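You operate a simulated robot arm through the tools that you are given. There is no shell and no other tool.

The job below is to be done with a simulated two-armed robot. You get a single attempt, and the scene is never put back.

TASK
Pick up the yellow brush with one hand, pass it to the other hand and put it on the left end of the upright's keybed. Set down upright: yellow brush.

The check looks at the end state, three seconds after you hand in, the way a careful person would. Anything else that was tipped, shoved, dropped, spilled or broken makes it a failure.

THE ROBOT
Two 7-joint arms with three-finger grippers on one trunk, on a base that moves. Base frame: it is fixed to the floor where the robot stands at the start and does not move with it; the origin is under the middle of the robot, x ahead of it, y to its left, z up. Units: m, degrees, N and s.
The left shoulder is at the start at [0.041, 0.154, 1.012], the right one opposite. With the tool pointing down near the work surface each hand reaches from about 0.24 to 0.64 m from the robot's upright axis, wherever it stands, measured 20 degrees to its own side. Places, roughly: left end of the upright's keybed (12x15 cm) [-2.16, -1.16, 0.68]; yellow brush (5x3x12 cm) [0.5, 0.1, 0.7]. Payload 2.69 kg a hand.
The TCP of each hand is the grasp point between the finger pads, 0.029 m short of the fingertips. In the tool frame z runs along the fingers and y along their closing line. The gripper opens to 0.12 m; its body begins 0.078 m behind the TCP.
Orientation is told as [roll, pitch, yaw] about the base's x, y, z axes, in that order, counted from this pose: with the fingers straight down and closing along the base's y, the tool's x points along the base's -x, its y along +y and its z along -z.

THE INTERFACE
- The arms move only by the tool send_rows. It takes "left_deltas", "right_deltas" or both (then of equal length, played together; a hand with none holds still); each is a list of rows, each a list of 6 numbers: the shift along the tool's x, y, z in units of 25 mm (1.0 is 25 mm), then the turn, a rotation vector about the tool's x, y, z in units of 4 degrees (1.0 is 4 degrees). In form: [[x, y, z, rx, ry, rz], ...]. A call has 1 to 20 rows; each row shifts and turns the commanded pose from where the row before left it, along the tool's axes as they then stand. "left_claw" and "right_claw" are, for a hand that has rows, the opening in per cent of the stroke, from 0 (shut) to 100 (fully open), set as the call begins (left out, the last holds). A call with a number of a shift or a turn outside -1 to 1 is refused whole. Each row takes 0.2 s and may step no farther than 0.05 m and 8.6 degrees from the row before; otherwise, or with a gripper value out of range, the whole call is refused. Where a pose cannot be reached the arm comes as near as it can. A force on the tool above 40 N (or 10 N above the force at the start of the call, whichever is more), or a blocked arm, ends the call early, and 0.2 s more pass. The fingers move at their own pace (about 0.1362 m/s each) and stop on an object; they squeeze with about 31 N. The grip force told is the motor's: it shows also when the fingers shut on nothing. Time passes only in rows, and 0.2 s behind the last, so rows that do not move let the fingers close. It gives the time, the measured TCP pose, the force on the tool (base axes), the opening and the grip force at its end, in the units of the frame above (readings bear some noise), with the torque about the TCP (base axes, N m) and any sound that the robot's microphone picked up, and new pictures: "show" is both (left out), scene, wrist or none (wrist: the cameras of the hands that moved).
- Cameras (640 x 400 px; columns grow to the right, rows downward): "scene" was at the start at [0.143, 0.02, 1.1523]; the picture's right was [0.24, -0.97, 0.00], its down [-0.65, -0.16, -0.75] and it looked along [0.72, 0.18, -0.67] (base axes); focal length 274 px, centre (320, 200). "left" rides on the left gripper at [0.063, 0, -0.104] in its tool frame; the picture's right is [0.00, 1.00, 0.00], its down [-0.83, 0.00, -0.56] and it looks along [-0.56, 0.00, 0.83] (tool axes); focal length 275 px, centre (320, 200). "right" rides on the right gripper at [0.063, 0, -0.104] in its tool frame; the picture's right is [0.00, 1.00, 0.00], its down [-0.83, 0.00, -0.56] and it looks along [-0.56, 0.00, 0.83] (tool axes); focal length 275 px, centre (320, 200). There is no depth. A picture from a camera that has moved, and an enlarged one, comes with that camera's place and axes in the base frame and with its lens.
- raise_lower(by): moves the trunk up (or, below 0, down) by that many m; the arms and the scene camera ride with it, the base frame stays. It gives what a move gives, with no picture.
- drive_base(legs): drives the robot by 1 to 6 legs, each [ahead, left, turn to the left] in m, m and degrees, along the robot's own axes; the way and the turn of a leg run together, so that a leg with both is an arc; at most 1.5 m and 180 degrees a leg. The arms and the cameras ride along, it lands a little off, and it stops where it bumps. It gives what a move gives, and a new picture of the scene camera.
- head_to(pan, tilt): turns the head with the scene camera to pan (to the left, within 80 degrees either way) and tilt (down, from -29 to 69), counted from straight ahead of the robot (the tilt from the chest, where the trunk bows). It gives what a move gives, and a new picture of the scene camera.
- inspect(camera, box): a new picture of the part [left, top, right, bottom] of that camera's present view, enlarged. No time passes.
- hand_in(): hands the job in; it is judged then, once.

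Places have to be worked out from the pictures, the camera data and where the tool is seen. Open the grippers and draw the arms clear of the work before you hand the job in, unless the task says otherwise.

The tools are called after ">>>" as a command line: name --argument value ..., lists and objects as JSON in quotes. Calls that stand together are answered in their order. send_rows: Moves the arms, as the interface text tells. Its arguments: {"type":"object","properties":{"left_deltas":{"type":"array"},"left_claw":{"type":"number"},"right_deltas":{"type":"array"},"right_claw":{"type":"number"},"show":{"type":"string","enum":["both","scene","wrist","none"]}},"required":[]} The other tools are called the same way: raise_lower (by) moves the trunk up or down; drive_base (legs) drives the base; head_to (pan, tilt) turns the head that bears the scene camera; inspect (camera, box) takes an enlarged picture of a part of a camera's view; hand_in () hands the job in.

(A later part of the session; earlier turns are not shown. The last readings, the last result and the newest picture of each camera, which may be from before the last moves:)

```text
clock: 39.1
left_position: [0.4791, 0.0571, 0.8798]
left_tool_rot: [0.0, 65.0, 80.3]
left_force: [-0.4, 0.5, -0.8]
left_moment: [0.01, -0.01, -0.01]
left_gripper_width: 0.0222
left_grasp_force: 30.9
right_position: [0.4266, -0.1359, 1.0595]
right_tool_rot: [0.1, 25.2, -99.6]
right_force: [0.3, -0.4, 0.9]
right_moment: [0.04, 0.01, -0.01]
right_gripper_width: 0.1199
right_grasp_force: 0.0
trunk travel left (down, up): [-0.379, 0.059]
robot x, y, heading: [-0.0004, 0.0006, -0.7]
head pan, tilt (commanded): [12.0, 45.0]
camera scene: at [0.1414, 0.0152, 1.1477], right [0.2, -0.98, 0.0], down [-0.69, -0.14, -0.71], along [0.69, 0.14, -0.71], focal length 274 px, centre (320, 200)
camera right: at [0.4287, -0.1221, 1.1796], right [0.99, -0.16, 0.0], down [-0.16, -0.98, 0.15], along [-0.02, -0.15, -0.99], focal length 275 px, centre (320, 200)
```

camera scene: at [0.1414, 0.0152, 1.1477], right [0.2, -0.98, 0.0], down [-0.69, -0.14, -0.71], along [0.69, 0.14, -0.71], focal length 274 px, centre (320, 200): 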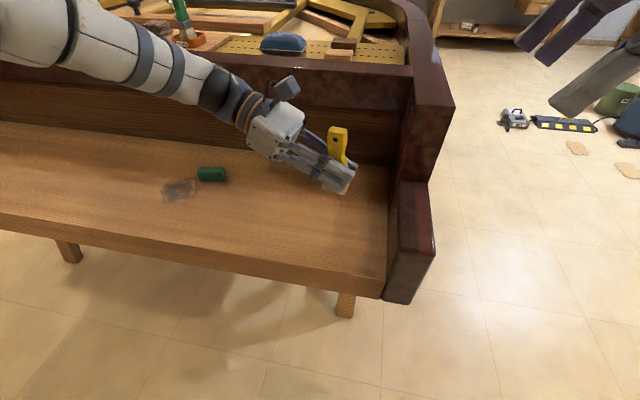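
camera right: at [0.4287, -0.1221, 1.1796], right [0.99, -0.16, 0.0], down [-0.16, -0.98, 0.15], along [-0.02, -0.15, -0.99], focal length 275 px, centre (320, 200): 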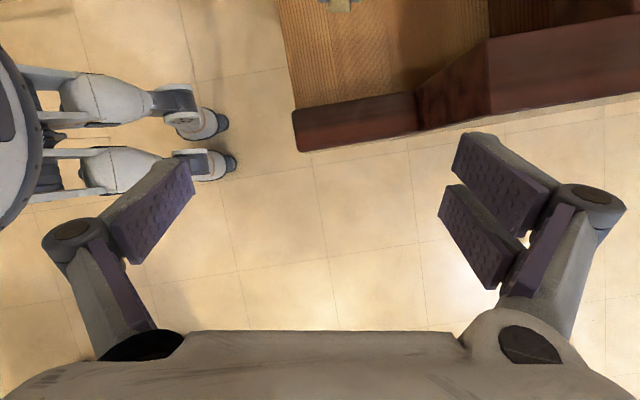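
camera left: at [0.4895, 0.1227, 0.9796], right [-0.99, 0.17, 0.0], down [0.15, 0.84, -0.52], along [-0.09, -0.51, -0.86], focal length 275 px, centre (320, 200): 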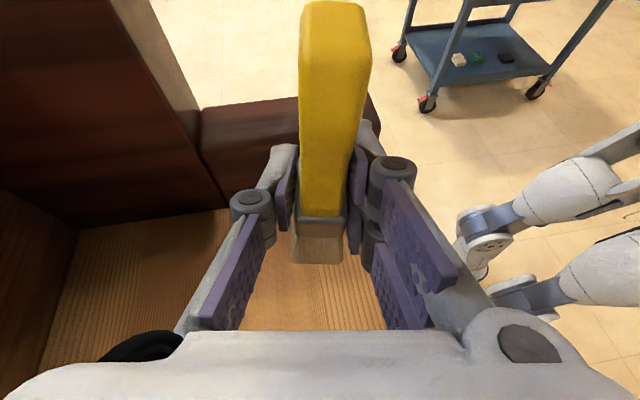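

The right hand is oriented [0, 25, −99.6]. I move it to a pre-grasp 10 cm back along its own axis from the handle top, clear of the left hand's camera.

>>> send_rows --right_deltas '[[0.655, 0.0875, 0.446, 0, 0, 0], [0.655, 0.0875, 0.446, 0, 0, 0], [0.655, 0.0875, 0.446, 0, 0, 0], [0.655, 0.0875, 0.446, 0, 0, 0], [0.655, 0.0875, 0.446, 0, 0, 0], [0.655, 0.0875, 0.446, 0, 0, 0], [0.655, 0.0875, 0.446, 0, 0, 0], [0.655, 0.0875, 0.446, 0, 0, 0]]' --show "both"

>>> inspect --camera "left" --box '[0, 0, 640, 400]'

```text
clock: 40.9
left_position: [0.4795, 0.0556, 0.8779]
left_tool_rot: [0.0, 65.0, 80.4]
left_force: [-0.2, -0.6, -1.8]
left_moment: [-0.01, -0.01, 0.03]
left_gripper_width: 0.0221
left_grasp_force: 31.2
right_position: [0.472, 0.015, 1.0345]
right_tool_rot: [0.1, 25.0, -99.6]
right_force: [0.3, -0.1, 0.1]
right_moment: [-0.01, -0.01, 0.0]
right_gripper_width: 0.1202
right_grasp_force: 0.0
trunk travel left (down, up): [-0.379, 0.059]
robot x, y, heading: [-0.001, -0.0006, -0.8]
head pan, tilt (commanded): [12.0, 45.0]
camera scene: at [0.1416, 0.0155, 1.1477], right [0.2, -0.98, 0.0], down [-0.69, -0.14, -0.71], along [0.69, 0.14, -0.71], focal length 274 px, centre (320, 200)
camera right: at [0.4744, 0.0289, 1.1547], right [0.99, -0.16, 0.0], down [-0.16, -0.98, 0.15], along [-0.02, -0.15, -0.99], focal length 275 px, centre (320, 200)
```

scene: 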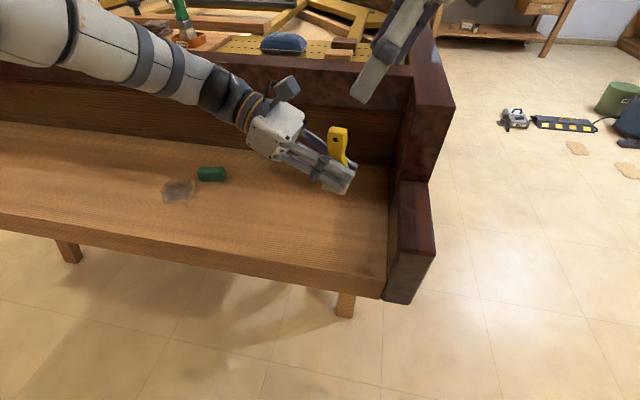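
right: 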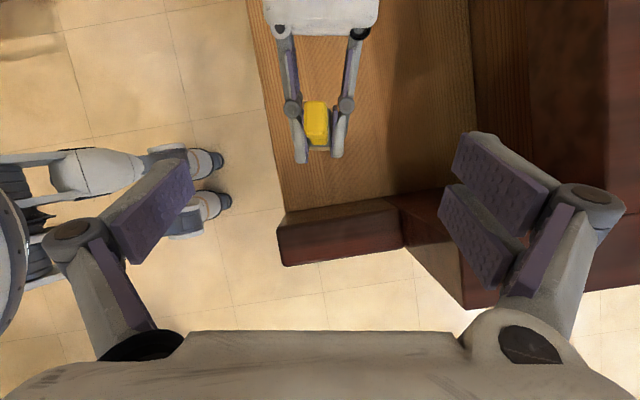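

```text
1.00 times, centred on (320, 200) of left (not enlarged: the box is as wide or as high as the picture)
camera zoom: at [0.4898, 0.1231, 0.9793], right [-0.99, 0.17, 0.0], down [0.15, 0.84, -0.52], along [-0.09, -0.51, -0.85], focal length 275 px, centre (320, 200)
```

zoom: 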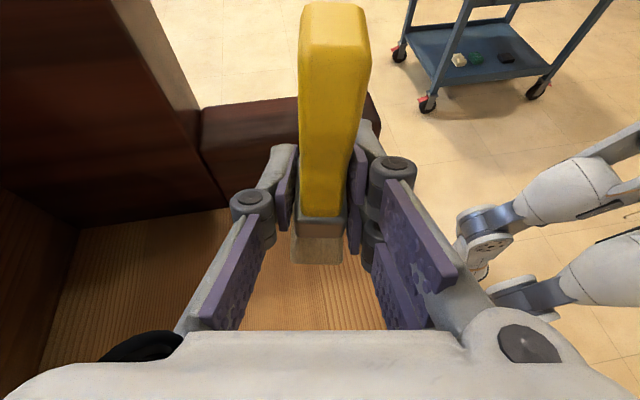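

The brush handle is seen between the right hand's fingers, nearly centred. I enlarge this view to fix the handle top precisely.

>>> inspect --camera "right" --box '[256, 70, 384, 170]'

```text
4.00 times, centred on (320, 120) of right
camera zoom: at [0.4744, 0.0289, 1.1547], right [0.99, -0.16, 0.0], down [-0.16, -0.98, 0.15], along [-0.02, -0.15, -0.99], focal length 1101 px, centre (320, 520)
```

zoom: 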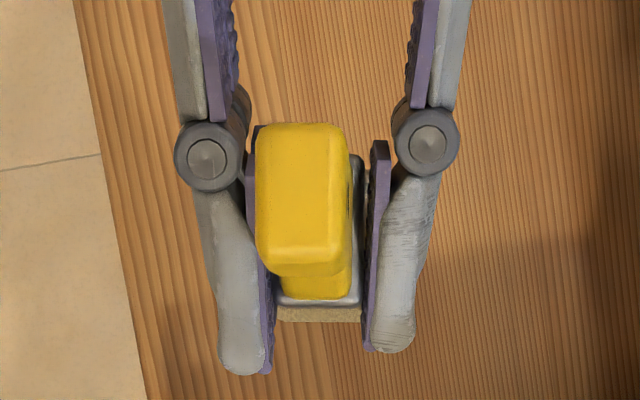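

The handle's top centre works out at (0.4766, 0.0574, 0.947), in line with the right hand. I advance along the tool axis most of the way, then check.

>>> send_rows --right_deltas '[[0, -0.02, 0.66, 0, 0, 0], [0, -0.02, 0.66, 0, 0, 0], [0, -0.02, 0.66, 0, 0, 0], [0, -0.02, 0.66, 0, 0, 0], [0, -0.02, 0.56, 0, 0, 0]]' --show "both"

>>> inspect --camera "left" --box '[160, 0, 480, 200]'

>>> inspect --camera "scene" --box '[240, 40, 440, 220]'

```text
clock: 42.1
left_position: [0.4794, 0.0569, 0.8792]
left_tool_rot: [0.0, 65.0, 80.2]
left_force: [0.3, -0.9, -1.3]
left_moment: [-0.01, 0.01, -0.04]
left_gripper_width: 0.0223
left_grasp_force: 31.2
right_position: [0.4741, 0.0503, 0.9613]
right_tool_rot: [0.0, 25.2, -99.6]
right_force: [-0.9, 0.6, -0.3]
right_moment: [-0.01, -0.01, 0.0]
right_gripper_width: 0.1199
right_grasp_force: 0.1
trunk travel left (down, up): [-0.379, 0.059]
robot x, y, heading: [-0.001, 0.0007, -0.7]
head pan, tilt (commanded): [12.0, 45.0]
camera scene: at [0.1415, 0.0153, 1.1477], right [0.2, -0.98, 0.0], down [-0.69, -0.14, -0.71], along [0.69, 0.14, -0.71], focal length 274 px, centre (320, 200)
camera right: at [0.476, 0.0629, 1.082], right [0.99, -0.16, 0.0], down [-0.16, -0.98, 0.15], along [-0.02, -0.15, -0.99], focal length 275 px, centre (320, 200)
```

scene: 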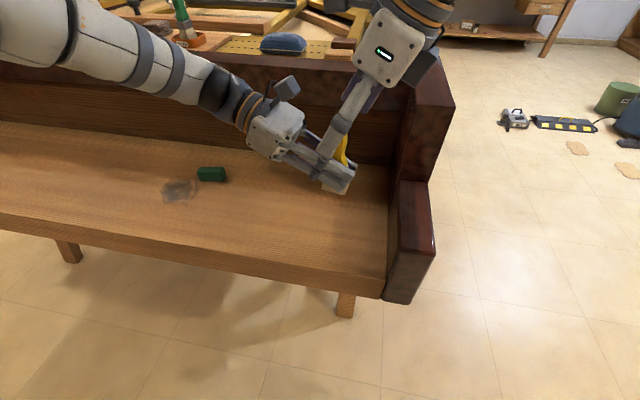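
right: 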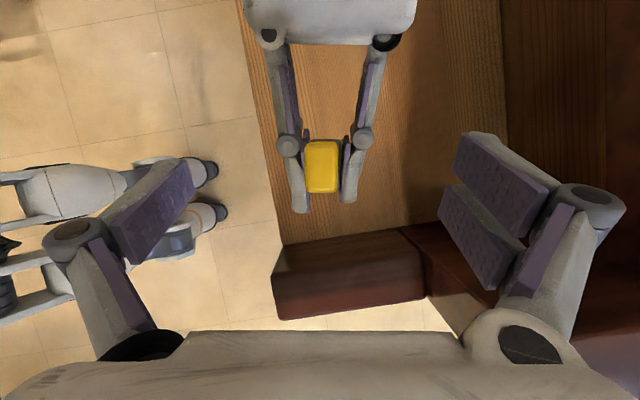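

```text
2.00 times, centred on (320, 100) of left
camera zoom: at [0.4897, 0.1229, 0.9793], right [-0.99, 0.17, 0.0], down [0.15, 0.84, -0.52], along [-0.09, -0.51, -0.85], focal length 551 px, centre (320, 400)
```

zoom: 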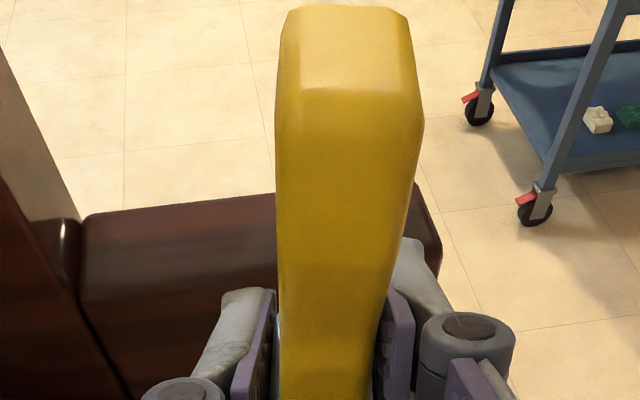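

```text
2.22 times, centred on (340, 130) of scene
camera zoom: at [0.1415, 0.0153, 1.1477], right [0.2, -0.98, 0.0], down [-0.69, -0.14, -0.71], along [0.69, 0.14, -0.71], focal length 609 px, centre (276, 356)
```

zoom: 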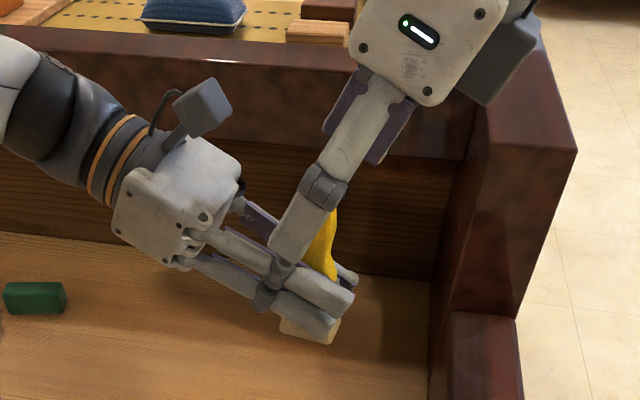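

The handle top reads (0.477, 0.059), centred between the fingers. I go the last 18 mm and close the right gripper while the left keeps its hold.

>>> send_rows --right_deltas '[[0, 0.03, 0.37, 0, 0, 0], [0, 0.02, 0.36, 0, 0, 0], [0, 0, 0, 0, 0, 0]]' --show "wrist"

>>> inspect --camera "left" --box '[160, 0, 480, 200]'

```text
clock: 42.9
left_position: [0.4796, 0.0563, 0.8788]
left_tool_rot: [-0.1, 65.0, 80.3]
left_force: [0.1, -0.7, -0.5]
left_moment: [-0.03, 0.02, 0.03]
left_gripper_width: 0.0219
left_grasp_force: 30.3
right_position: [0.4752, 0.0566, 0.9454]
right_tool_rot: [0.1, 25.1, -99.6]
right_force: [0.1, -0.3, -0.3]
right_moment: [0.01, -0.01, -0.04]
right_gripper_width: 0.12
right_grasp_force: 0.0
trunk travel left (down, up): [-0.379, 0.059]
robot x, y, heading: [-0.0012, 0.0037, -0.7]
head pan, tilt (commanded): [12.0, 45.0]
camera right: at [0.4781, 0.0706, 1.0665], right [0.99, -0.16, 0.0], down [-0.16, -0.98, 0.15], along [-0.02, -0.15, -0.99], focal length 275 px, centre (320, 200)
```

right: 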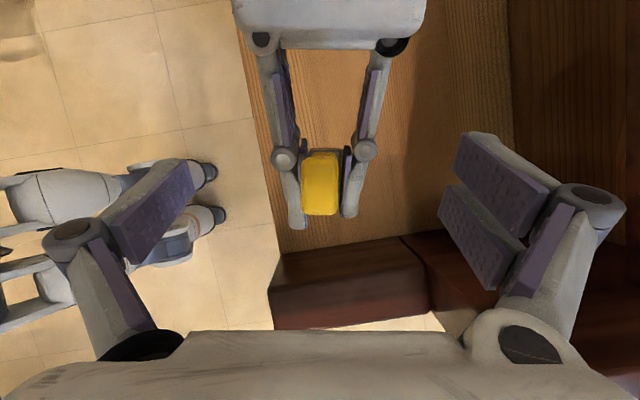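

```text
2.00 times, centred on (320, 100) of left
camera zoom: at [0.4896, 0.1227, 0.9795], right [-0.99, 0.17, 0.0], down [0.15, 0.84, -0.52], along [-0.08, -0.51, -0.86], focal length 551 px, centre (320, 400)
```

zoom: 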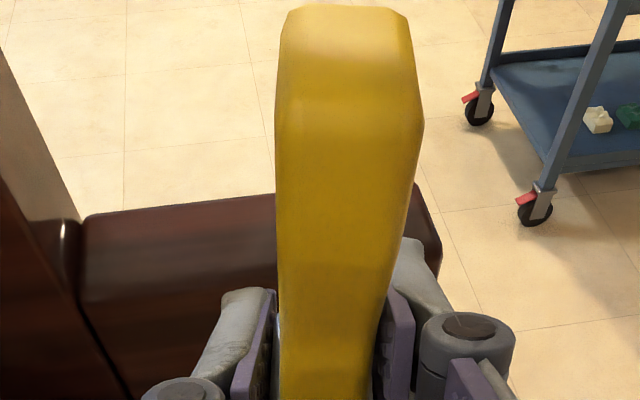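

The handle is centred at column 320 in the right wrist view. I close the right gripper now.

>>> send_rows --right_deltas '[[0, 0, 0, 0, 0, 0], [0, 0, 0, 0, 0, 0], [0, 0, 0, 0, 0, 0], [0, 0, 0, 0, 0, 0], [0, 0, 0, 0, 0, 0]]' --right_claw 0 --show "both"

>>> inspect --camera "left" --box '[160, 0, 480, 200]'

>>> inspect --camera "scene" --box '[240, 60, 440, 220]'

```text
clock: 44.1
left_position: [0.4784, 0.0561, 0.8789]
left_tool_rot: [0.2, 65.0, 80.2]
left_force: [-9.0, 2.3, 2.0]
left_moment: [0.11, 0.36, -0.1]
left_gripper_width: 0.0224
left_grasp_force: 31.2
right_position: [0.4766, 0.0563, 0.9468]
right_tool_rot: [0.1, 25.0, -99.5]
right_force: [9.6, -2.8, -1.4]
right_moment: [-0.27, -0.99, 0.17]
right_gripper_width: 0.0168
right_grasp_force: 30.7
trunk travel left (down, up): [-0.379, 0.059]
robot x, y, heading: [0.0021, 0.0018, -0.6]
head pan, tilt (commanded): [12.0, 45.0]
camera scene: at [0.1414, 0.0151, 1.1477], right [0.2, -0.98, 0.0], down [-0.69, -0.14, -0.71], along [0.69, 0.14, -0.71], focal length 274 px, centre (320, 200)
camera right: at [0.4785, 0.0703, 1.0667], right [0.99, -0.16, 0.01], down [-0.16, -0.97, 0.15], along [-0.02, -0.15, -0.99], focal length 275 px, centre (320, 200)
```

scene: 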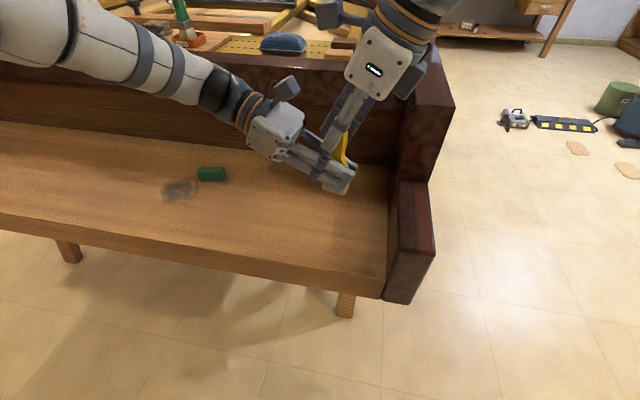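
right: 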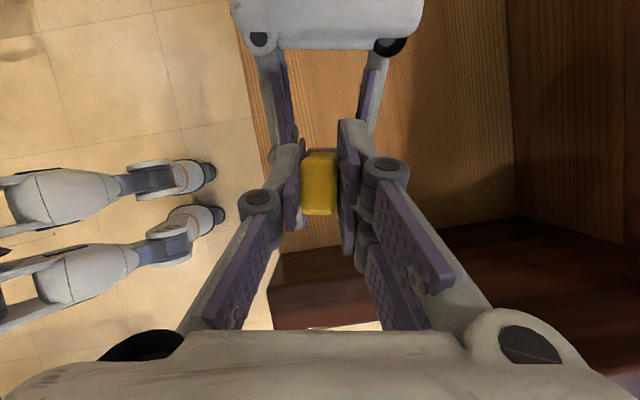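

```text
2.00 times, centred on (320, 100) of left
camera zoom: at [0.4893, 0.1227, 0.9794], right [-0.98, 0.17, 0.0], down [0.15, 0.84, -0.52], along [-0.09, -0.51, -0.85], focal length 551 px, centre (320, 400)
```

zoom: 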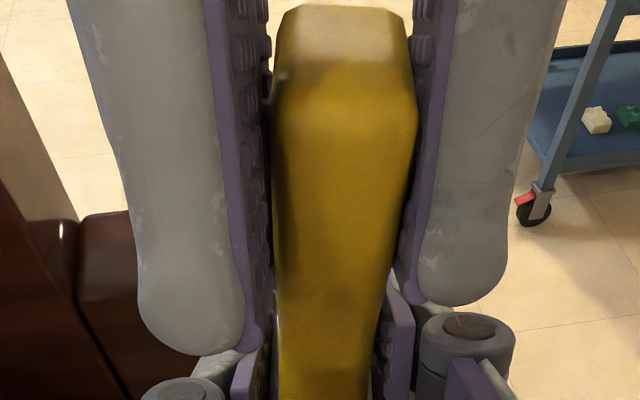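

```text
2.50 times, centred on (340, 140) of scene
camera zoom: at [0.1414, 0.0151, 1.1477], right [0.2, -0.98, 0.0], down [-0.69, -0.14, -0.71], along [0.69, 0.14, -0.71], focal length 685 px, centre (270, 350)
```

zoom: 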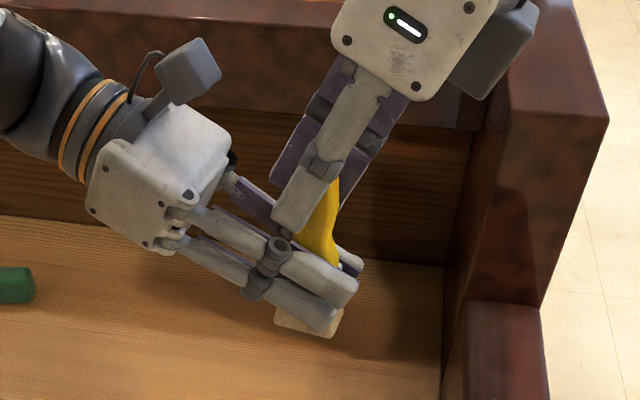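

Both hands hold the brush (right width 17 mm, full grip), with about 9 N of side load between them. I shift the right hand 1.5 mm along its closing line to relieve that before I let go with the left.

>>> send_rows --right_deltas '[[0, 0.06, 0, 0, 0, 0], [0, 0, 0, 0, 0, 0]]' --show "none"

```text
clock: 44.7
left_position: [0.4807, 0.0565, 0.8796]
left_tool_rot: [-0.1, 65.0, 80.3]
left_force: [-3.0, -3.1, -2.4]
left_moment: [0.15, 0.48, -0.14]
left_gripper_width: 0.0222
left_grasp_force: 30.7
right_position: [0.4788, 0.0561, 0.9465]
right_tool_rot: [0.1, 25.1, -99.6]
right_force: [2.4, 3.4, 1.0]
right_moment: [0.05, -0.71, 0.13]
right_gripper_width: 0.0169
right_grasp_force: 31.1
trunk travel left (down, up): [-0.379, 0.059]
robot x, y, heading: [-0.0022, -0.0004, -0.6]
head pan, tilt (commanded): [12.0, 45.0]
```

The side load is down to about 4 N. I open the left gripper in place and check that the right hand keeps the brush.

>>> send_rows --left_deltas '[[0, 0, 0, 0, 0, 0], [0, 0, 0, 0, 0, 0], [0, 0, 0, 0, 0, 0], [0, 0, 0, 0, 0, 0]]' --left_claw 100 --show "both"

>>> inspect --camera "right" --box '[220, 100, 420, 260]'

```text
clock: 45.7
left_position: [0.4794, 0.0566, 0.8791]
left_tool_rot: [0.0, 65.0, 80.3]
left_force: [-0.4, 0.5, 0.6]
left_moment: [-0.03, -0.03, -0.01]
left_gripper_width: 0.1201
left_grasp_force: 0.1
right_position: [0.4791, 0.0556, 0.9454]
right_tool_rot: [0.2, 25.0, -99.3]
right_force: [0.2, 0.3, 0.1]
right_moment: [0.01, -0.04, -0.01]
right_gripper_width: 0.0162
right_grasp_force: 31.0
trunk travel left (down, up): [-0.379, 0.059]
robot x, y, heading: [-0.0022, 0.0006, -0.9]
head pan, tilt (commanded): [12.0, 45.0]
camera scene: at [0.1414, 0.0151, 1.1477], right [0.2, -0.98, 0.0], down [-0.69, -0.14, -0.71], along [0.69, 0.14, -0.71], focal length 274 px, centre (320, 200)
camera left: at [0.4896, 0.1228, 0.9794], right [-0.99, 0.17, 0.0], down [0.15, 0.84, -0.52], along [-0.08, -0.51, -0.86], focal length 275 px, centre (320, 200)
```

scene: 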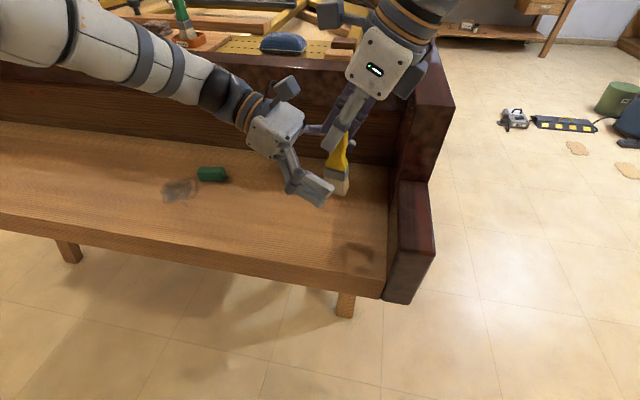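
left: 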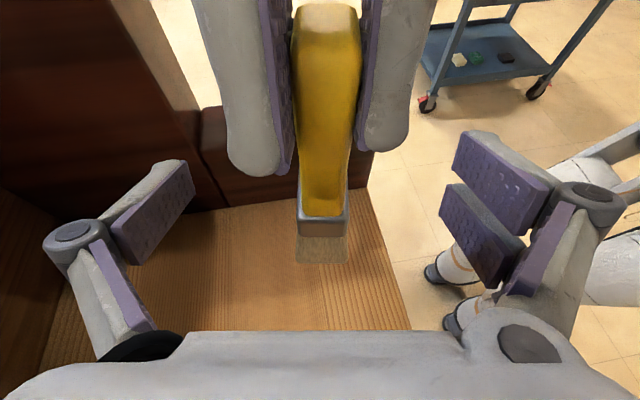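

```text
2.50 times, centred on (320, 180) of right
camera zoom: at [0.4799, 0.0696, 1.0664], right [0.99, -0.16, 0.0], down [-0.16, -0.98, 0.15], along [-0.02, -0.15, -0.99], focal length 688 px, centre (320, 250)
```

zoom: 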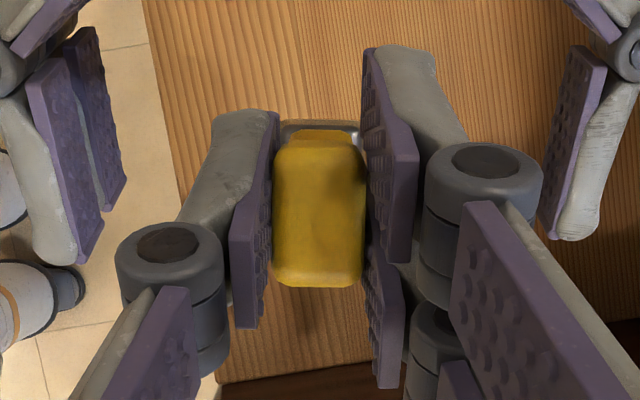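

The right hand holds the brush alone, still upright. I back the left hand off along its own axis, away from the brush.

>>> send_rows --left_deltas '[[0, 0, -0.7, 0, 0, 0], [0, 0, -0.8, 0, 0, 0], [0, 0, -0.8, 0, 0, 0], [0, 0, -0.8, 0, 0, 0], [0, 0, -0.8, 0, 0, 0], [0, 0, -0.8, 0, 0, 0], [0, 0, -0.8, 0, 0, 0], [0, 0, -0.5, 0, 0, 0]]' --show "both"

>>> inspect --camera "scene" --box '[260, 60, 440, 220]'

```text
clock: 47.5
left_position: [0.5014, 0.1895, 0.9419]
left_tool_rot: [0.1, 65.0, 80.3]
left_force: [-0.6, -0.4, 0.4]
left_moment: [0.0, 0.0, -0.02]
left_gripper_width: 0.12
left_grasp_force: 0.0
right_position: [0.4779, 0.0563, 0.9461]
right_tool_rot: [0.1, 24.9, -99.5]
right_force: [-0.9, -0.1, 0.6]
right_moment: [0.01, 0.0, 0.0]
right_gripper_width: 0.0166
right_grasp_force: 31.3
trunk travel left (down, up): [-0.379, 0.059]
robot x, y, heading: [-0.0012, -0.0023, -0.7]
head pan, tilt (commanded): [12.0, 45.0]
camera scene: at [0.1414, 0.0152, 1.1477], right [0.2, -0.98, 0.0], down [-0.69, -0.14, -0.71], along [0.69, 0.14, -0.71], focal length 274 px, centre (320, 200)
camera left: at [0.512, 0.2565, 1.0427], right [-0.99, 0.17, 0.0], down [0.15, 0.84, -0.52], along [-0.08, -0.51, -0.86], focal length 275 px, centre (320, 200)
```

scene: 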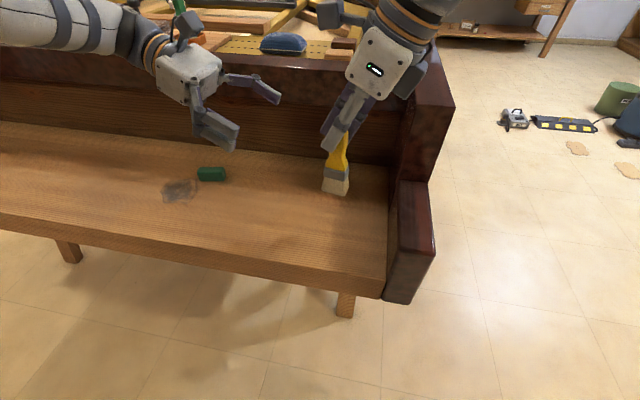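
left: 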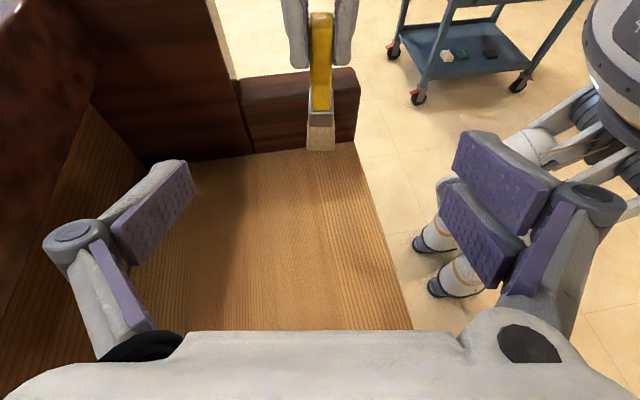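

```text
2.50 times, centred on (350, 140) of scene
camera zoom: at [0.1414, 0.0152, 1.1477], right [0.2, -0.98, 0.0], down [-0.69, -0.14, -0.71], along [0.69, 0.14, -0.71], focal length 685 px, centre (245, 350)
```

zoom: 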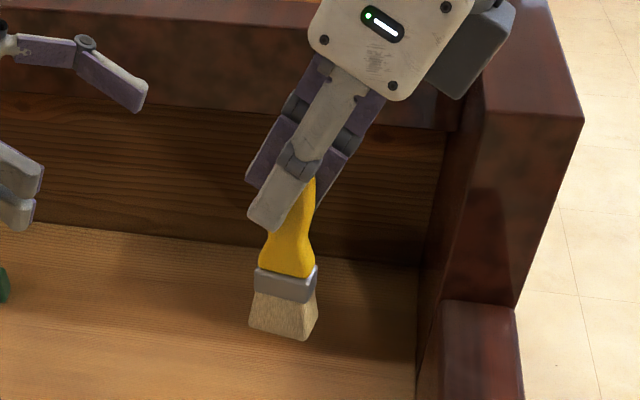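

The brush hangs upright in the right hand and the left hand is clear. Before I drive, I look at the near floor on both sides and to the rear with the head tilted down.

>>> head_to --pan 80 --tilt 50

>>> head_to --pan -80 --tilt 50

```text
clock: 48.9
left_position: [0.5021, 0.1899, 0.9409]
left_tool_rot: [0.0, 65.0, 80.3]
left_force: [0.2, -0.3, 0.5]
left_moment: [0.02, -0.02, 0.02]
left_gripper_width: 0.1202
left_grasp_force: 0.1
right_position: [0.4782, 0.056, 0.9456]
right_tool_rot: [0.1, 25.1, -99.6]
right_force: [0.5, 0.8, 0.4]
right_moment: [-0.01, -0.04, 0.0]
right_gripper_width: 0.0162
right_grasp_force: 30.7
trunk travel left (down, up): [-0.379, 0.059]
robot x, y, heading: [0.0039, 0.0034, -0.7]
head pan, tilt (commanded): [80.0, 50.0]
camera scene: at [0.0761, 0.0749, 1.1408], right [0.98, -0.19, 0.0], down [-0.14, -0.75, -0.64], along [0.12, 0.63, -0.77], focal length 274 px, centre (320, 200)
```

scene: 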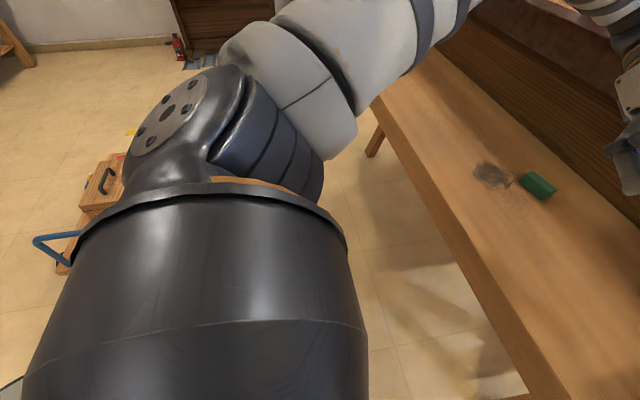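

```text
clock: 51.3
left_position: [0.5031, 0.1899, 0.9426]
left_tool_rot: [0.0, 64.9, 80.2]
left_force: [-0.9, 0.3, -0.2]
left_moment: [-0.02, -0.03, 0.0]
left_gripper_width: 0.1197
left_grasp_force: 0.1
right_position: [0.4774, 0.0556, 0.9455]
right_tool_rot: [0.0, 25.2, -99.6]
right_force: [-0.1, 0.4, -0.5]
right_moment: [0.0, 0.01, 0.0]
right_gripper_width: 0.0164
right_grasp_force: 31.4
trunk travel left (down, up): [-0.379, 0.059]
robot x, y, heading: [0.0025, 0.0017, -0.6]
head pan, tilt (commanded): [-80.0, 50.0]
camera scene: at [0.1382, -0.0138, 1.1417], right [-0.17, -0.99, 0.0], down [-0.75, 0.13, -0.65], along [0.64, -0.11, -0.76], focal length 274 px, centre (320, 200)
```

scene: 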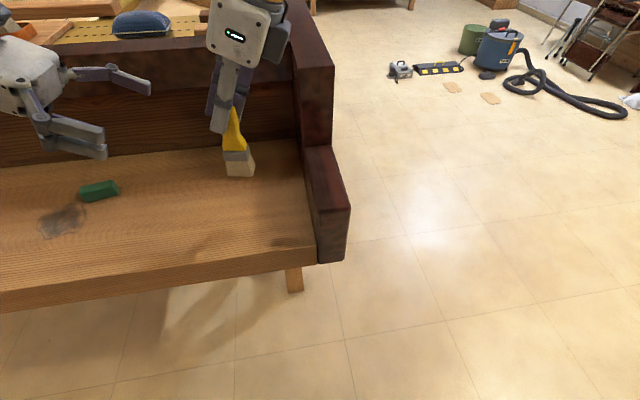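

The left-rear floor looks free up to a low dolly near (−0.6, 0.85). The head seems to have stopped short on the way right, so I repeat the head command.

>>> head_to --pan -80 --tilt 50

```text
clock: 51.9
left_position: [0.5016, 0.1886, 0.9412]
left_tool_rot: [0.0, 65.0, 80.3]
left_force: [-1.1, -0.6, 0.2]
left_moment: [0.01, 0.0, 0.0]
left_gripper_width: 0.1204
left_grasp_force: 0.0
right_position: [0.4776, 0.0548, 0.9449]
right_tool_rot: [0.1, 25.2, -99.5]
right_force: [0.2, -0.2, -0.3]
right_moment: [-0.03, 0.01, 0.02]
right_gripper_width: 0.0162
right_grasp_force: 30.6
trunk travel left (down, up): [-0.379, 0.059]
robot x, y, heading: [-0.0028, -0.0009, -0.5]
head pan, tilt (commanded): [-80.0, 50.0]
camera scene: at [0.1382, -0.0137, 1.1418], right [-0.17, -0.99, 0.0], down [-0.75, 0.13, -0.65], along [0.64, -0.11, -0.76], focal length 274 px, centre (320, 200)
```

scene: 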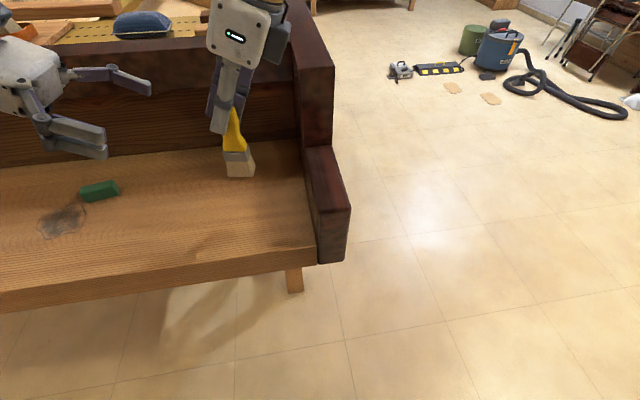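

The right arm stops the head from turning right, so I bring the head back to the front. Then I reverse 0.3 m straight out from the grand, so I can rearrange the arms in open space.

>>> head_to --pan 5 --tilt 45

>>> drive_base --legs '[[-0.3, 0, 0]]'

```text
clock: 53.5
left_position: [0.5023, 0.1902, 0.9414]
left_tool_rot: [-0.1, 65.0, 80.3]
left_force: [-0.2, 0.0, 0.2]
left_moment: [-0.03, 0.01, -0.01]
left_gripper_width: 0.1198
left_grasp_force: 0.1
right_position: [0.4777, 0.0571, 0.9458]
right_tool_rot: [0.1, 25.0, -99.5]
right_force: [-0.3, 0.0, 0.9]
right_moment: [0.02, -0.02, -0.04]
right_gripper_width: 0.0163
right_grasp_force: 30.8
trunk travel left (down, up): [-0.379, 0.059]
robot x, y, heading: [0.0001, -0.0006, -0.7]
head pan, tilt (commanded): [5.0, 45.0]
camera scene: at [0.1428, 0.0053, 1.1477], right [0.07, -1.0, 0.0], down [-0.71, -0.05, -0.71], along [0.71, 0.05, -0.71], focal length 274 px, centre (320, 200)
```

scene: 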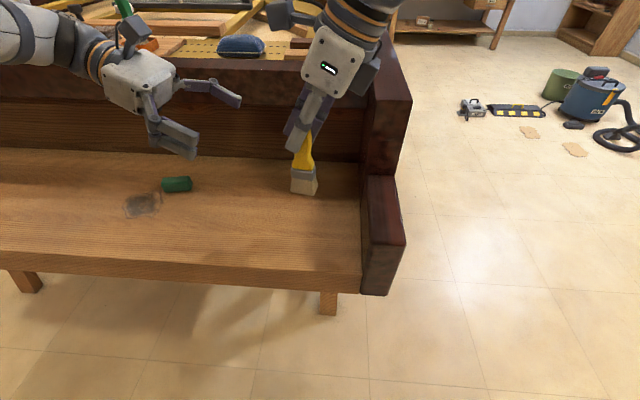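

```text
clock: 55.5
left_position: [0.2073, 0.1929, 0.9413]
left_tool_rot: [0.0, 64.9, 80.1]
left_force: [-0.8, 0.2, 0.7]
left_moment: [0.01, -0.01, 0.02]
left_gripper_width: 0.1198
left_grasp_force: 0.2
right_position: [0.1828, 0.0586, 0.9459]
right_tool_rot: [0.1, 25.0, -99.6]
right_force: [-0.9, 0.0, -0.1]
right_moment: [-0.01, -0.02, -0.05]
right_gripper_width: 0.0165
right_grasp_force: 30.9
trunk travel left (down, up): [-0.379, 0.059]
robot x, y, heading: [-0.2931, 0.0019, -0.7]
head pan, tilt (commanded): [5.0, 45.0]
camera scene: at [-0.1519, 0.009, 1.1478], right [0.07, -1.0, 0.0], down [-0.7, -0.05, -0.71], along [0.71, 0.05, -0.71], focal length 274 px, centre (320, 200)
```

scene: 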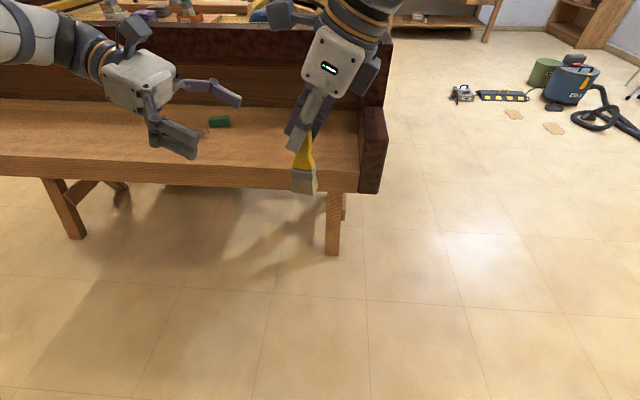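

The robot is back to x≈−0.29 without trouble. I now move the right hand with the brush to the robot's right, freeing the head, while the left hand folds back to pointing down.

>>> send_rows --left_deltas '[[0, 0, 0, 0, -1, 0], [0, 0, 0, 0, -1, 0], [0, 0, 0, 0, -1, 0], [0, 0, 0, 0, -1, 0], [0, 0, 0, 0, -1, 0], [0, 0, 0, 0, -1, 0], [0, 0, 0, 0, -1, 0], [0, 0, 0, 0, -1, 0], [0, 0, 0, 0, -1, 0], [0, 0, 0, 0, -1, 0], [0, 0, 0, 0, -1, 0], [0, 0, 0, 0, -1, 0], [0, 0, 0, 0, -1, 0], [0, 0, 0, 0, -1, 0], [0, 0, 0, 0, -1, 0], [0, 0, 0, 0, -1, 0], [0, 0, 0, 0, -0.25, 0], [0, 0, 0, 0, 0, 1], [0, 0, 0, 0, 0, 1], [0, 0, 0, 0, 0, 1]]' --right_deltas '[[-0.57, -0.0836, -0.442, 0, 0, 0], [-0.57, -0.0836, -0.442, 0, 0, 0], [-0.57, -0.0836, -0.442, 0, 0, 0], [-0.57, -0.0836, -0.442, 0, 0, 0], [-0.57, -0.0836, -0.442, 0, 0, 0], [-0.57, -0.0836, -0.442, 0, 0, 0], [-0.57, -0.0836, -0.442, 0, 0, 0], [-0.57, -0.0836, -0.442, 0, 0, 0], [-0.57, -0.0836, -0.442, 0, 0, 0], [-0.57, -0.0836, -0.442, 0, 0, 0], [0, 0, 0, 0, 0, 0], [0, 0, 0, 0, 0, 0], [0, 0, 0, 0, 0, 0], [0, 0, 0, 0, 0, 0], [0, 0, 0, 0, 0, 0], [0, 0, 0, 0, 0, 0], [0, 0, 0, 0, 0, 0], [0, 0, 0, 0, 0, 0], [0, 0, 0, 0, 0, 0], [0, 0, 0, 0, 0, 0]]' --show "scene"

```text
clock: 59.7
left_position: [0.2088, 0.1917, 0.9429]
left_tool_rot: [0.0, 0.0, 68.1]
left_force: [0.0, 0.6, -0.6]
left_moment: [-0.03, 0.05, 0.01]
left_gripper_width: 0.1199
left_grasp_force: 0.1
right_position: [0.1332, -0.1102, 0.9858]
right_tool_rot: [0.2, 25.0, -99.6]
right_force: [0.4, -0.3, -1.1]
right_moment: [0.02, -0.01, 0.0]
right_gripper_width: 0.0163
right_grasp_force: 31.0
trunk travel left (down, up): [-0.379, 0.059]
robot x, y, heading: [-0.2953, 0.0022, -0.9]
head pan, tilt (commanded): [5.0, 45.0]
camera scene: at [-0.1514, 0.009, 1.1477], right [0.07, -1.0, 0.0], down [-0.71, -0.05, -0.71], along [0.71, 0.05, -0.71], focal length 274 px, centre (320, 200)
```

scene: 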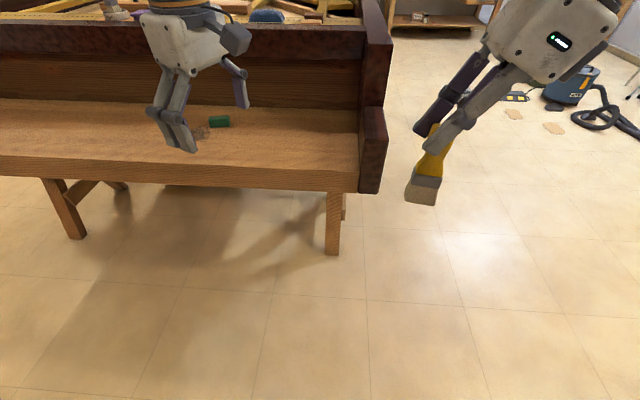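

Now the left hand finishes unwinding its yaw and tucks a little back and left.

>>> send_rows --left_deltas '[[0, 0, 0, 0, 0, 1], [0, 0, 0, 0, 0, 1], [0, 0, 0, 0, 0, 1], [0, 0, 0, 0, 0, 1], [0, 0, 0, 0, 0, 1], [0, 0, 0, 0, 0, 1], [0, 0, 0, 0, 0, 1], [0, 0, 0, 0, 0, 1], [0, 0, 0, 0, 0, 1], [0, 0, 0, 0, 0, 1], [0, 0, 0, 0, 0, 1], [0, 0, 0, 0, 0, 1], [0, 0, 0, 0, 0, 1], [0, 0, 0, 0, 0, 1], [0, 0, 0, 0, 0, 1], [0, 0, 0, 0, 0, 1], [0, 0, 0, 0, 0, 1], [1, 0.8, 0, 0, 0, 0], [1, 0.8, 0, 0, 0, 0], [1, 0.8, 0, 0, 0, 0]]' --left_claw 0 --show "none"

>>> head_to --pan -70 --tilt 35

```text
clock: 63.9
left_position: [0.1306, 0.2534, 0.9399]
left_tool_rot: [0.0, -0.1, 0.1]
left_force: [-0.6, 0.3, 0.3]
left_moment: [0.0, -0.01, -0.01]
left_gripper_width: 0.0
left_grasp_force: 29.0
right_position: [0.1342, -0.1098, 0.9851]
right_tool_rot: [0.2, 25.0, -99.6]
right_force: [0.0, 0.4, 0.0]
right_moment: [-0.04, 0.03, 0.02]
right_gripper_width: 0.0163
right_grasp_force: 30.4
trunk travel left (down, up): [-0.379, 0.059]
robot x, y, heading: [-0.2947, 0.0022, -0.8]
head pan, tilt (commanded): [5.0, 45.0]
```

```text
clock: 65.4
left_position: [0.1323, 0.2517, 0.9395]
left_tool_rot: [-0.1, 0.0, 0.2]
left_force: [0.8, -0.7, 0.0]
left_moment: [-0.02, 0.02, -0.02]
left_gripper_width: 0.0
left_grasp_force: 29.0
right_position: [0.1344, -0.1106, 0.9856]
right_tool_rot: [0.1, 25.0, -99.6]
right_force: [0.8, 0.4, -1.2]
right_moment: [0.01, -0.02, 0.04]
right_gripper_width: 0.0162
right_grasp_force: 31.6
trunk travel left (down, up): [-0.379, 0.059]
robot x, y, heading: [-0.2888, 0.0045, -1.0]
head pan, tilt (commanded): [-70.0, 35.0]
camera scene: at [-0.2035, -0.0801, 1.1625], right [-0.94, -0.33, 0.0], down [-0.19, 0.54, -0.82], along [0.27, -0.77, -0.57], focal length 274 px, centre (320, 200)
```

scene: 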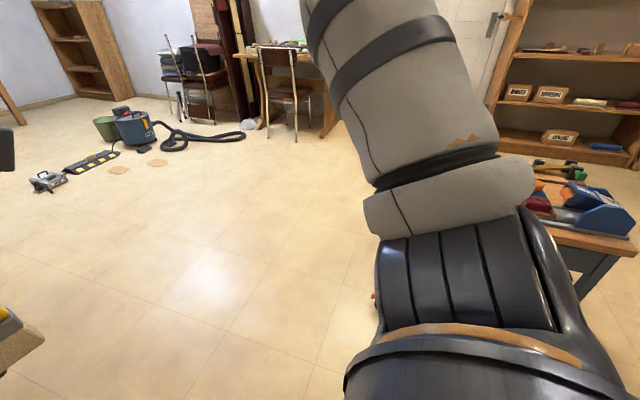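

The cart spans about x −0.15…−0.8 with its near edge at y≈−0.75, and my arms stay within about 0.55 m of the axis. I turn right 90° in place with the head forward and check.

>>> head_to --pan 0 --tilt 30

>>> drive_base --legs '[[0, 0, -90]]'

```text
clock: 66.8
left_position: [0.1313, 0.2527, 0.9386]
left_tool_rot: [0.0, -0.1, 0.2]
left_force: [0.8, 0.8, 0.5]
left_moment: [0.01, 0.01, 0.0]
left_gripper_width: 0.0
left_grasp_force: 28.3
right_position: [0.1335, -0.1108, 0.9852]
right_tool_rot: [0.1, 25.0, -99.6]
right_force: [0.5, -0.1, -0.6]
right_moment: [-0.02, 0.0, 0.01]
right_gripper_width: 0.0164
right_grasp_force: 31.0
trunk travel left (down, up): [-0.379, 0.059]
robot x, y, heading: [-0.2941, 0.009, -0.6]
head pan, tilt (commanded): [0.0, 30.0]
camera scene: at [-0.1421, 0.0017, 1.1703], right [-0.01, -1.0, 0.0], down [-0.5, 0.01, -0.87], along [0.87, -0.01, -0.5], focal length 274 px, centre (320, 200)
```

scene: 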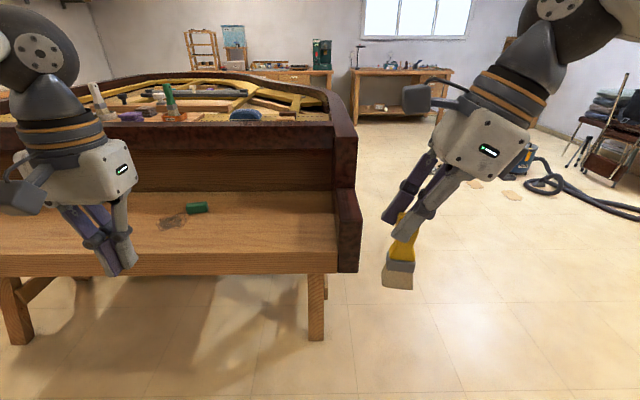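

```text
clock: 71.0
left_position: [-0.0408, -0.4184, 0.94]
left_tool_rot: [0.0, 0.0, -89.1]
left_force: [-0.6, 0.7, 0.0]
left_moment: [-0.02, 0.0, 0.0]
left_gripper_width: 0.0001
left_grasp_force: 29.0
right_position: [-0.4048, -0.4246, 0.987]
right_tool_rot: [0.1, 25.0, 171.0]
right_force: [-0.1, -0.5, -1.4]
right_moment: [0.0, -0.01, 0.01]
right_gripper_width: 0.0163
right_grasp_force: 30.3
trunk travel left (down, up): [-0.379, 0.059]
robot x, y, heading: [-0.2962, 0.0043, -90.0]
head pan, tilt (commanded): [0.0, 30.0]
camera scene: at [-0.2943, -0.1479, 1.1703], right [-1.0, 0.0, 0.0], down [0.0, 0.5, -0.87], along [0.0, -0.87, -0.5], focal length 274 px, centre (320, 200)
```

scene: 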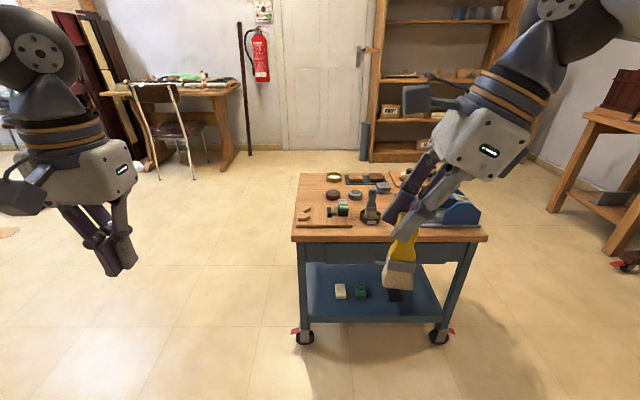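

The cart is well clear: top at z≈0.6, near edge y≈−0.88, x from −0.86 to −0.20. I turn a further 62° right to face the upright's left end.

>>> drive_base --legs '[[0, 0, -62]]'

>>> inspect --camera "scene" --box '[200, 0, 440, 150]'

```text
clock: 74.2
left_position: [-0.5608, -0.4107, 0.9387]
left_tool_rot: [-0.1, 0.0, -152.8]
left_force: [-0.7, 0.6, 0.1]
left_moment: [-0.05, 0.02, -0.04]
left_gripper_width: 0.0
left_grasp_force: 28.2
right_position: [-0.7272, -0.0882, 0.9861]
right_tool_rot: [0.1, 24.9, 107.3]
right_force: [-0.2, -0.6, -1.2]
right_moment: [-0.01, 0.0, -0.03]
right_gripper_width: 0.0166
right_grasp_force: 31.2
trunk travel left (down, up): [-0.379, 0.059]
robot x, y, heading: [-0.2917, 0.0038, -153.8]
head pan, tilt (commanded): [0.0, 30.0]
camera scene: at [-0.4301, -0.0631, 1.1703], right [-0.44, 0.9, 0.0], down [0.45, 0.22, -0.87], along [-0.78, -0.38, -0.5], focal length 274 px, centre (320, 200)
```

scene: 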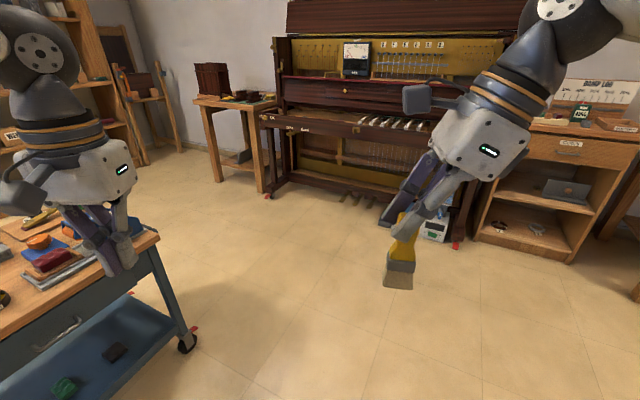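

```text
2.67 times, centred on (320, 75) of scene
camera zoom: at [-0.4301, -0.0631, 1.1703], right [-0.44, 0.9, 0.0], down [0.45, 0.22, -0.87], along [-0.78, -0.38, -0.5], focal length 731 px, centre (320, 533)
```

zoom: 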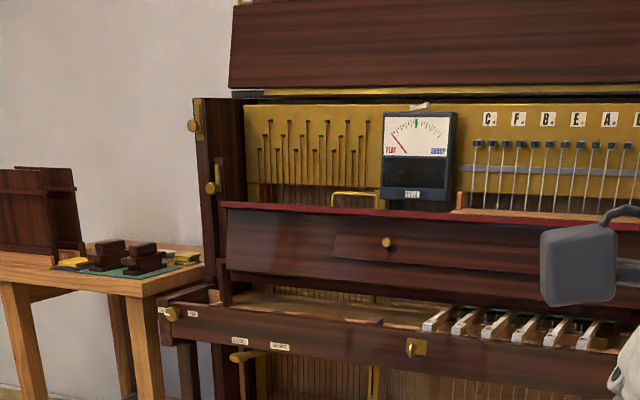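

The way is clear if I pass the cart's far corner with room. I drive to about (−1.35, −0.35) without turning, staying about 0.7 m from the cart corner.

>>> drive_base --legs '[[1.1, -0.15, 0]]'

```text
clock: 79.9
left_position: [-1.6195, -0.7591, 0.9391]
left_tool_rot: [-0.1, 0.0, -152.9]
left_force: [-0.4, 0.3, -0.4]
left_moment: [0.03, 0.0, 0.0]
left_gripper_width: 0.0
left_grasp_force: 28.2
right_position: [-1.7876, -0.4363, 0.9862]
right_tool_rot: [0.2, 25.0, 107.2]
right_force: [-0.6, 0.0, -0.1]
right_moment: [0.04, -0.02, 0.03]
right_gripper_width: 0.0164
right_grasp_force: 31.0
trunk travel left (down, up): [-0.379, 0.059]
robot x, y, heading: [-1.3507, -0.3449, -154.0]
head pan, tilt (commanded): [0.0, 30.0]
camera scene: at [-1.4891, -0.4121, 1.1703], right [-0.44, 0.9, 0.0], down [0.45, 0.22, -0.87], along [-0.78, -0.38, -0.5], focal length 274 px, centre (320, 200)
```

scene: 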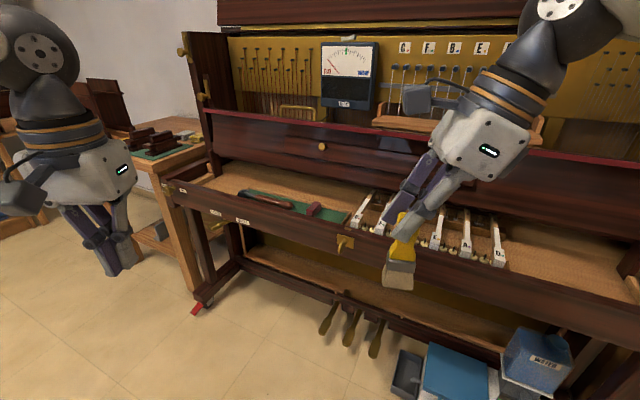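

I have a clear view of the upright's keybed now. I enlarge its left end.

>>> inspect --camera "scene" --box '[140, 120, 380, 270]'

>>> inspect --camera "scene" --box '[150, 130, 310, 230]'

```text
2.67 times, centred on (260, 195) of scene
camera zoom: at [-1.4891, -0.4121, 1.1703], right [-0.44, 0.9, 0.0], down [0.45, 0.22, -0.87], along [-0.78, -0.38, -0.5], focal length 731 px, centre (480, 213)
```

zoom: 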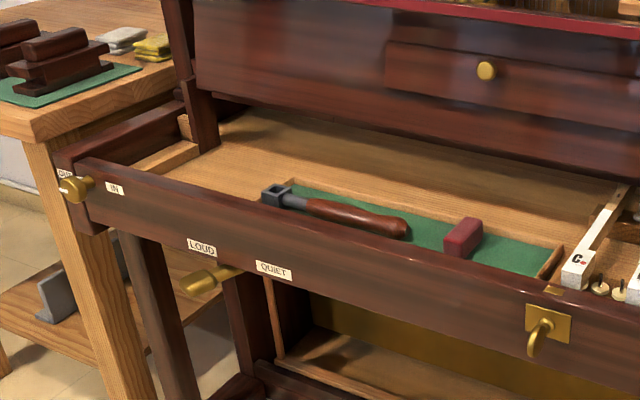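

```text
4.00 times, centred on (230, 180) of scene
camera zoom: at [-1.4891, -0.4121, 1.1703], right [-0.44, 0.9, 0.0], down [0.45, 0.22, -0.87], along [-0.78, -0.38, -0.5], focal length 1096 px, centre (680, 280)
```

zoom: 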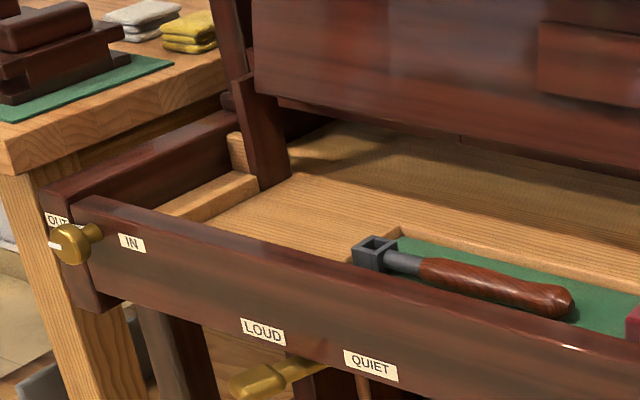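

The free keybed patch at the left end lies behind a lip, top at about z 0.73. It is between a small ledge (y≈−1.25) and the green tray (y≈−1.06), in front of the fallboard post. I turn square to the piano and slide left to about (−1.45, −1.12) for a closer look.

>>> drive_base --legs '[[0, 0, -26], [0.1, 0.78, 0]]'

```text
clock: 87.5
left_position: [-1.8857, -1.3599, 0.9394]
left_tool_rot: [0.1, 0.0, -179.4]
left_force: [-0.2, -0.5, -0.1]
left_moment: [0.04, -0.01, 0.01]
left_gripper_width: 0.0002
left_grasp_force: 29.3
right_position: [-1.8919, -0.997, 0.986]
right_tool_rot: [0.0, 25.0, 80.7]
right_force: [-0.4, -1.0, -1.2]
right_moment: [0.01, 0.0, 0.01]
right_gripper_width: 0.0163
right_grasp_force: 31.2
trunk travel left (down, up): [-0.379, 0.059]
robot x, y, heading: [-1.4629, -1.1104, 179.7]
head pan, tilt (commanded): [0.0, 30.0]
camera scene: at [-1.6146, -1.107, 1.1703], right [0.01, 1.0, 0.0], down [0.5, 0.0, -0.87], along [-0.87, 0.01, -0.5], focal length 274 px, centre (320, 200)
```

scene: 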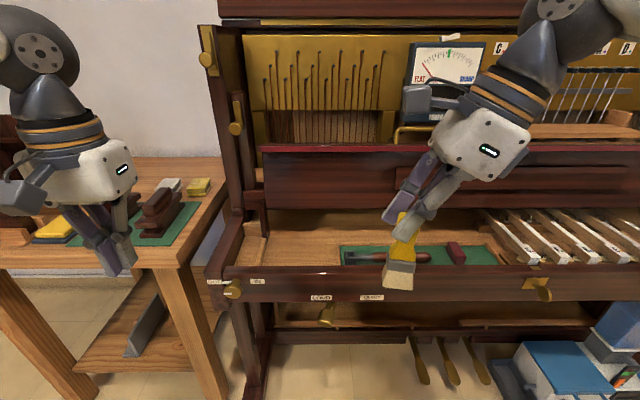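

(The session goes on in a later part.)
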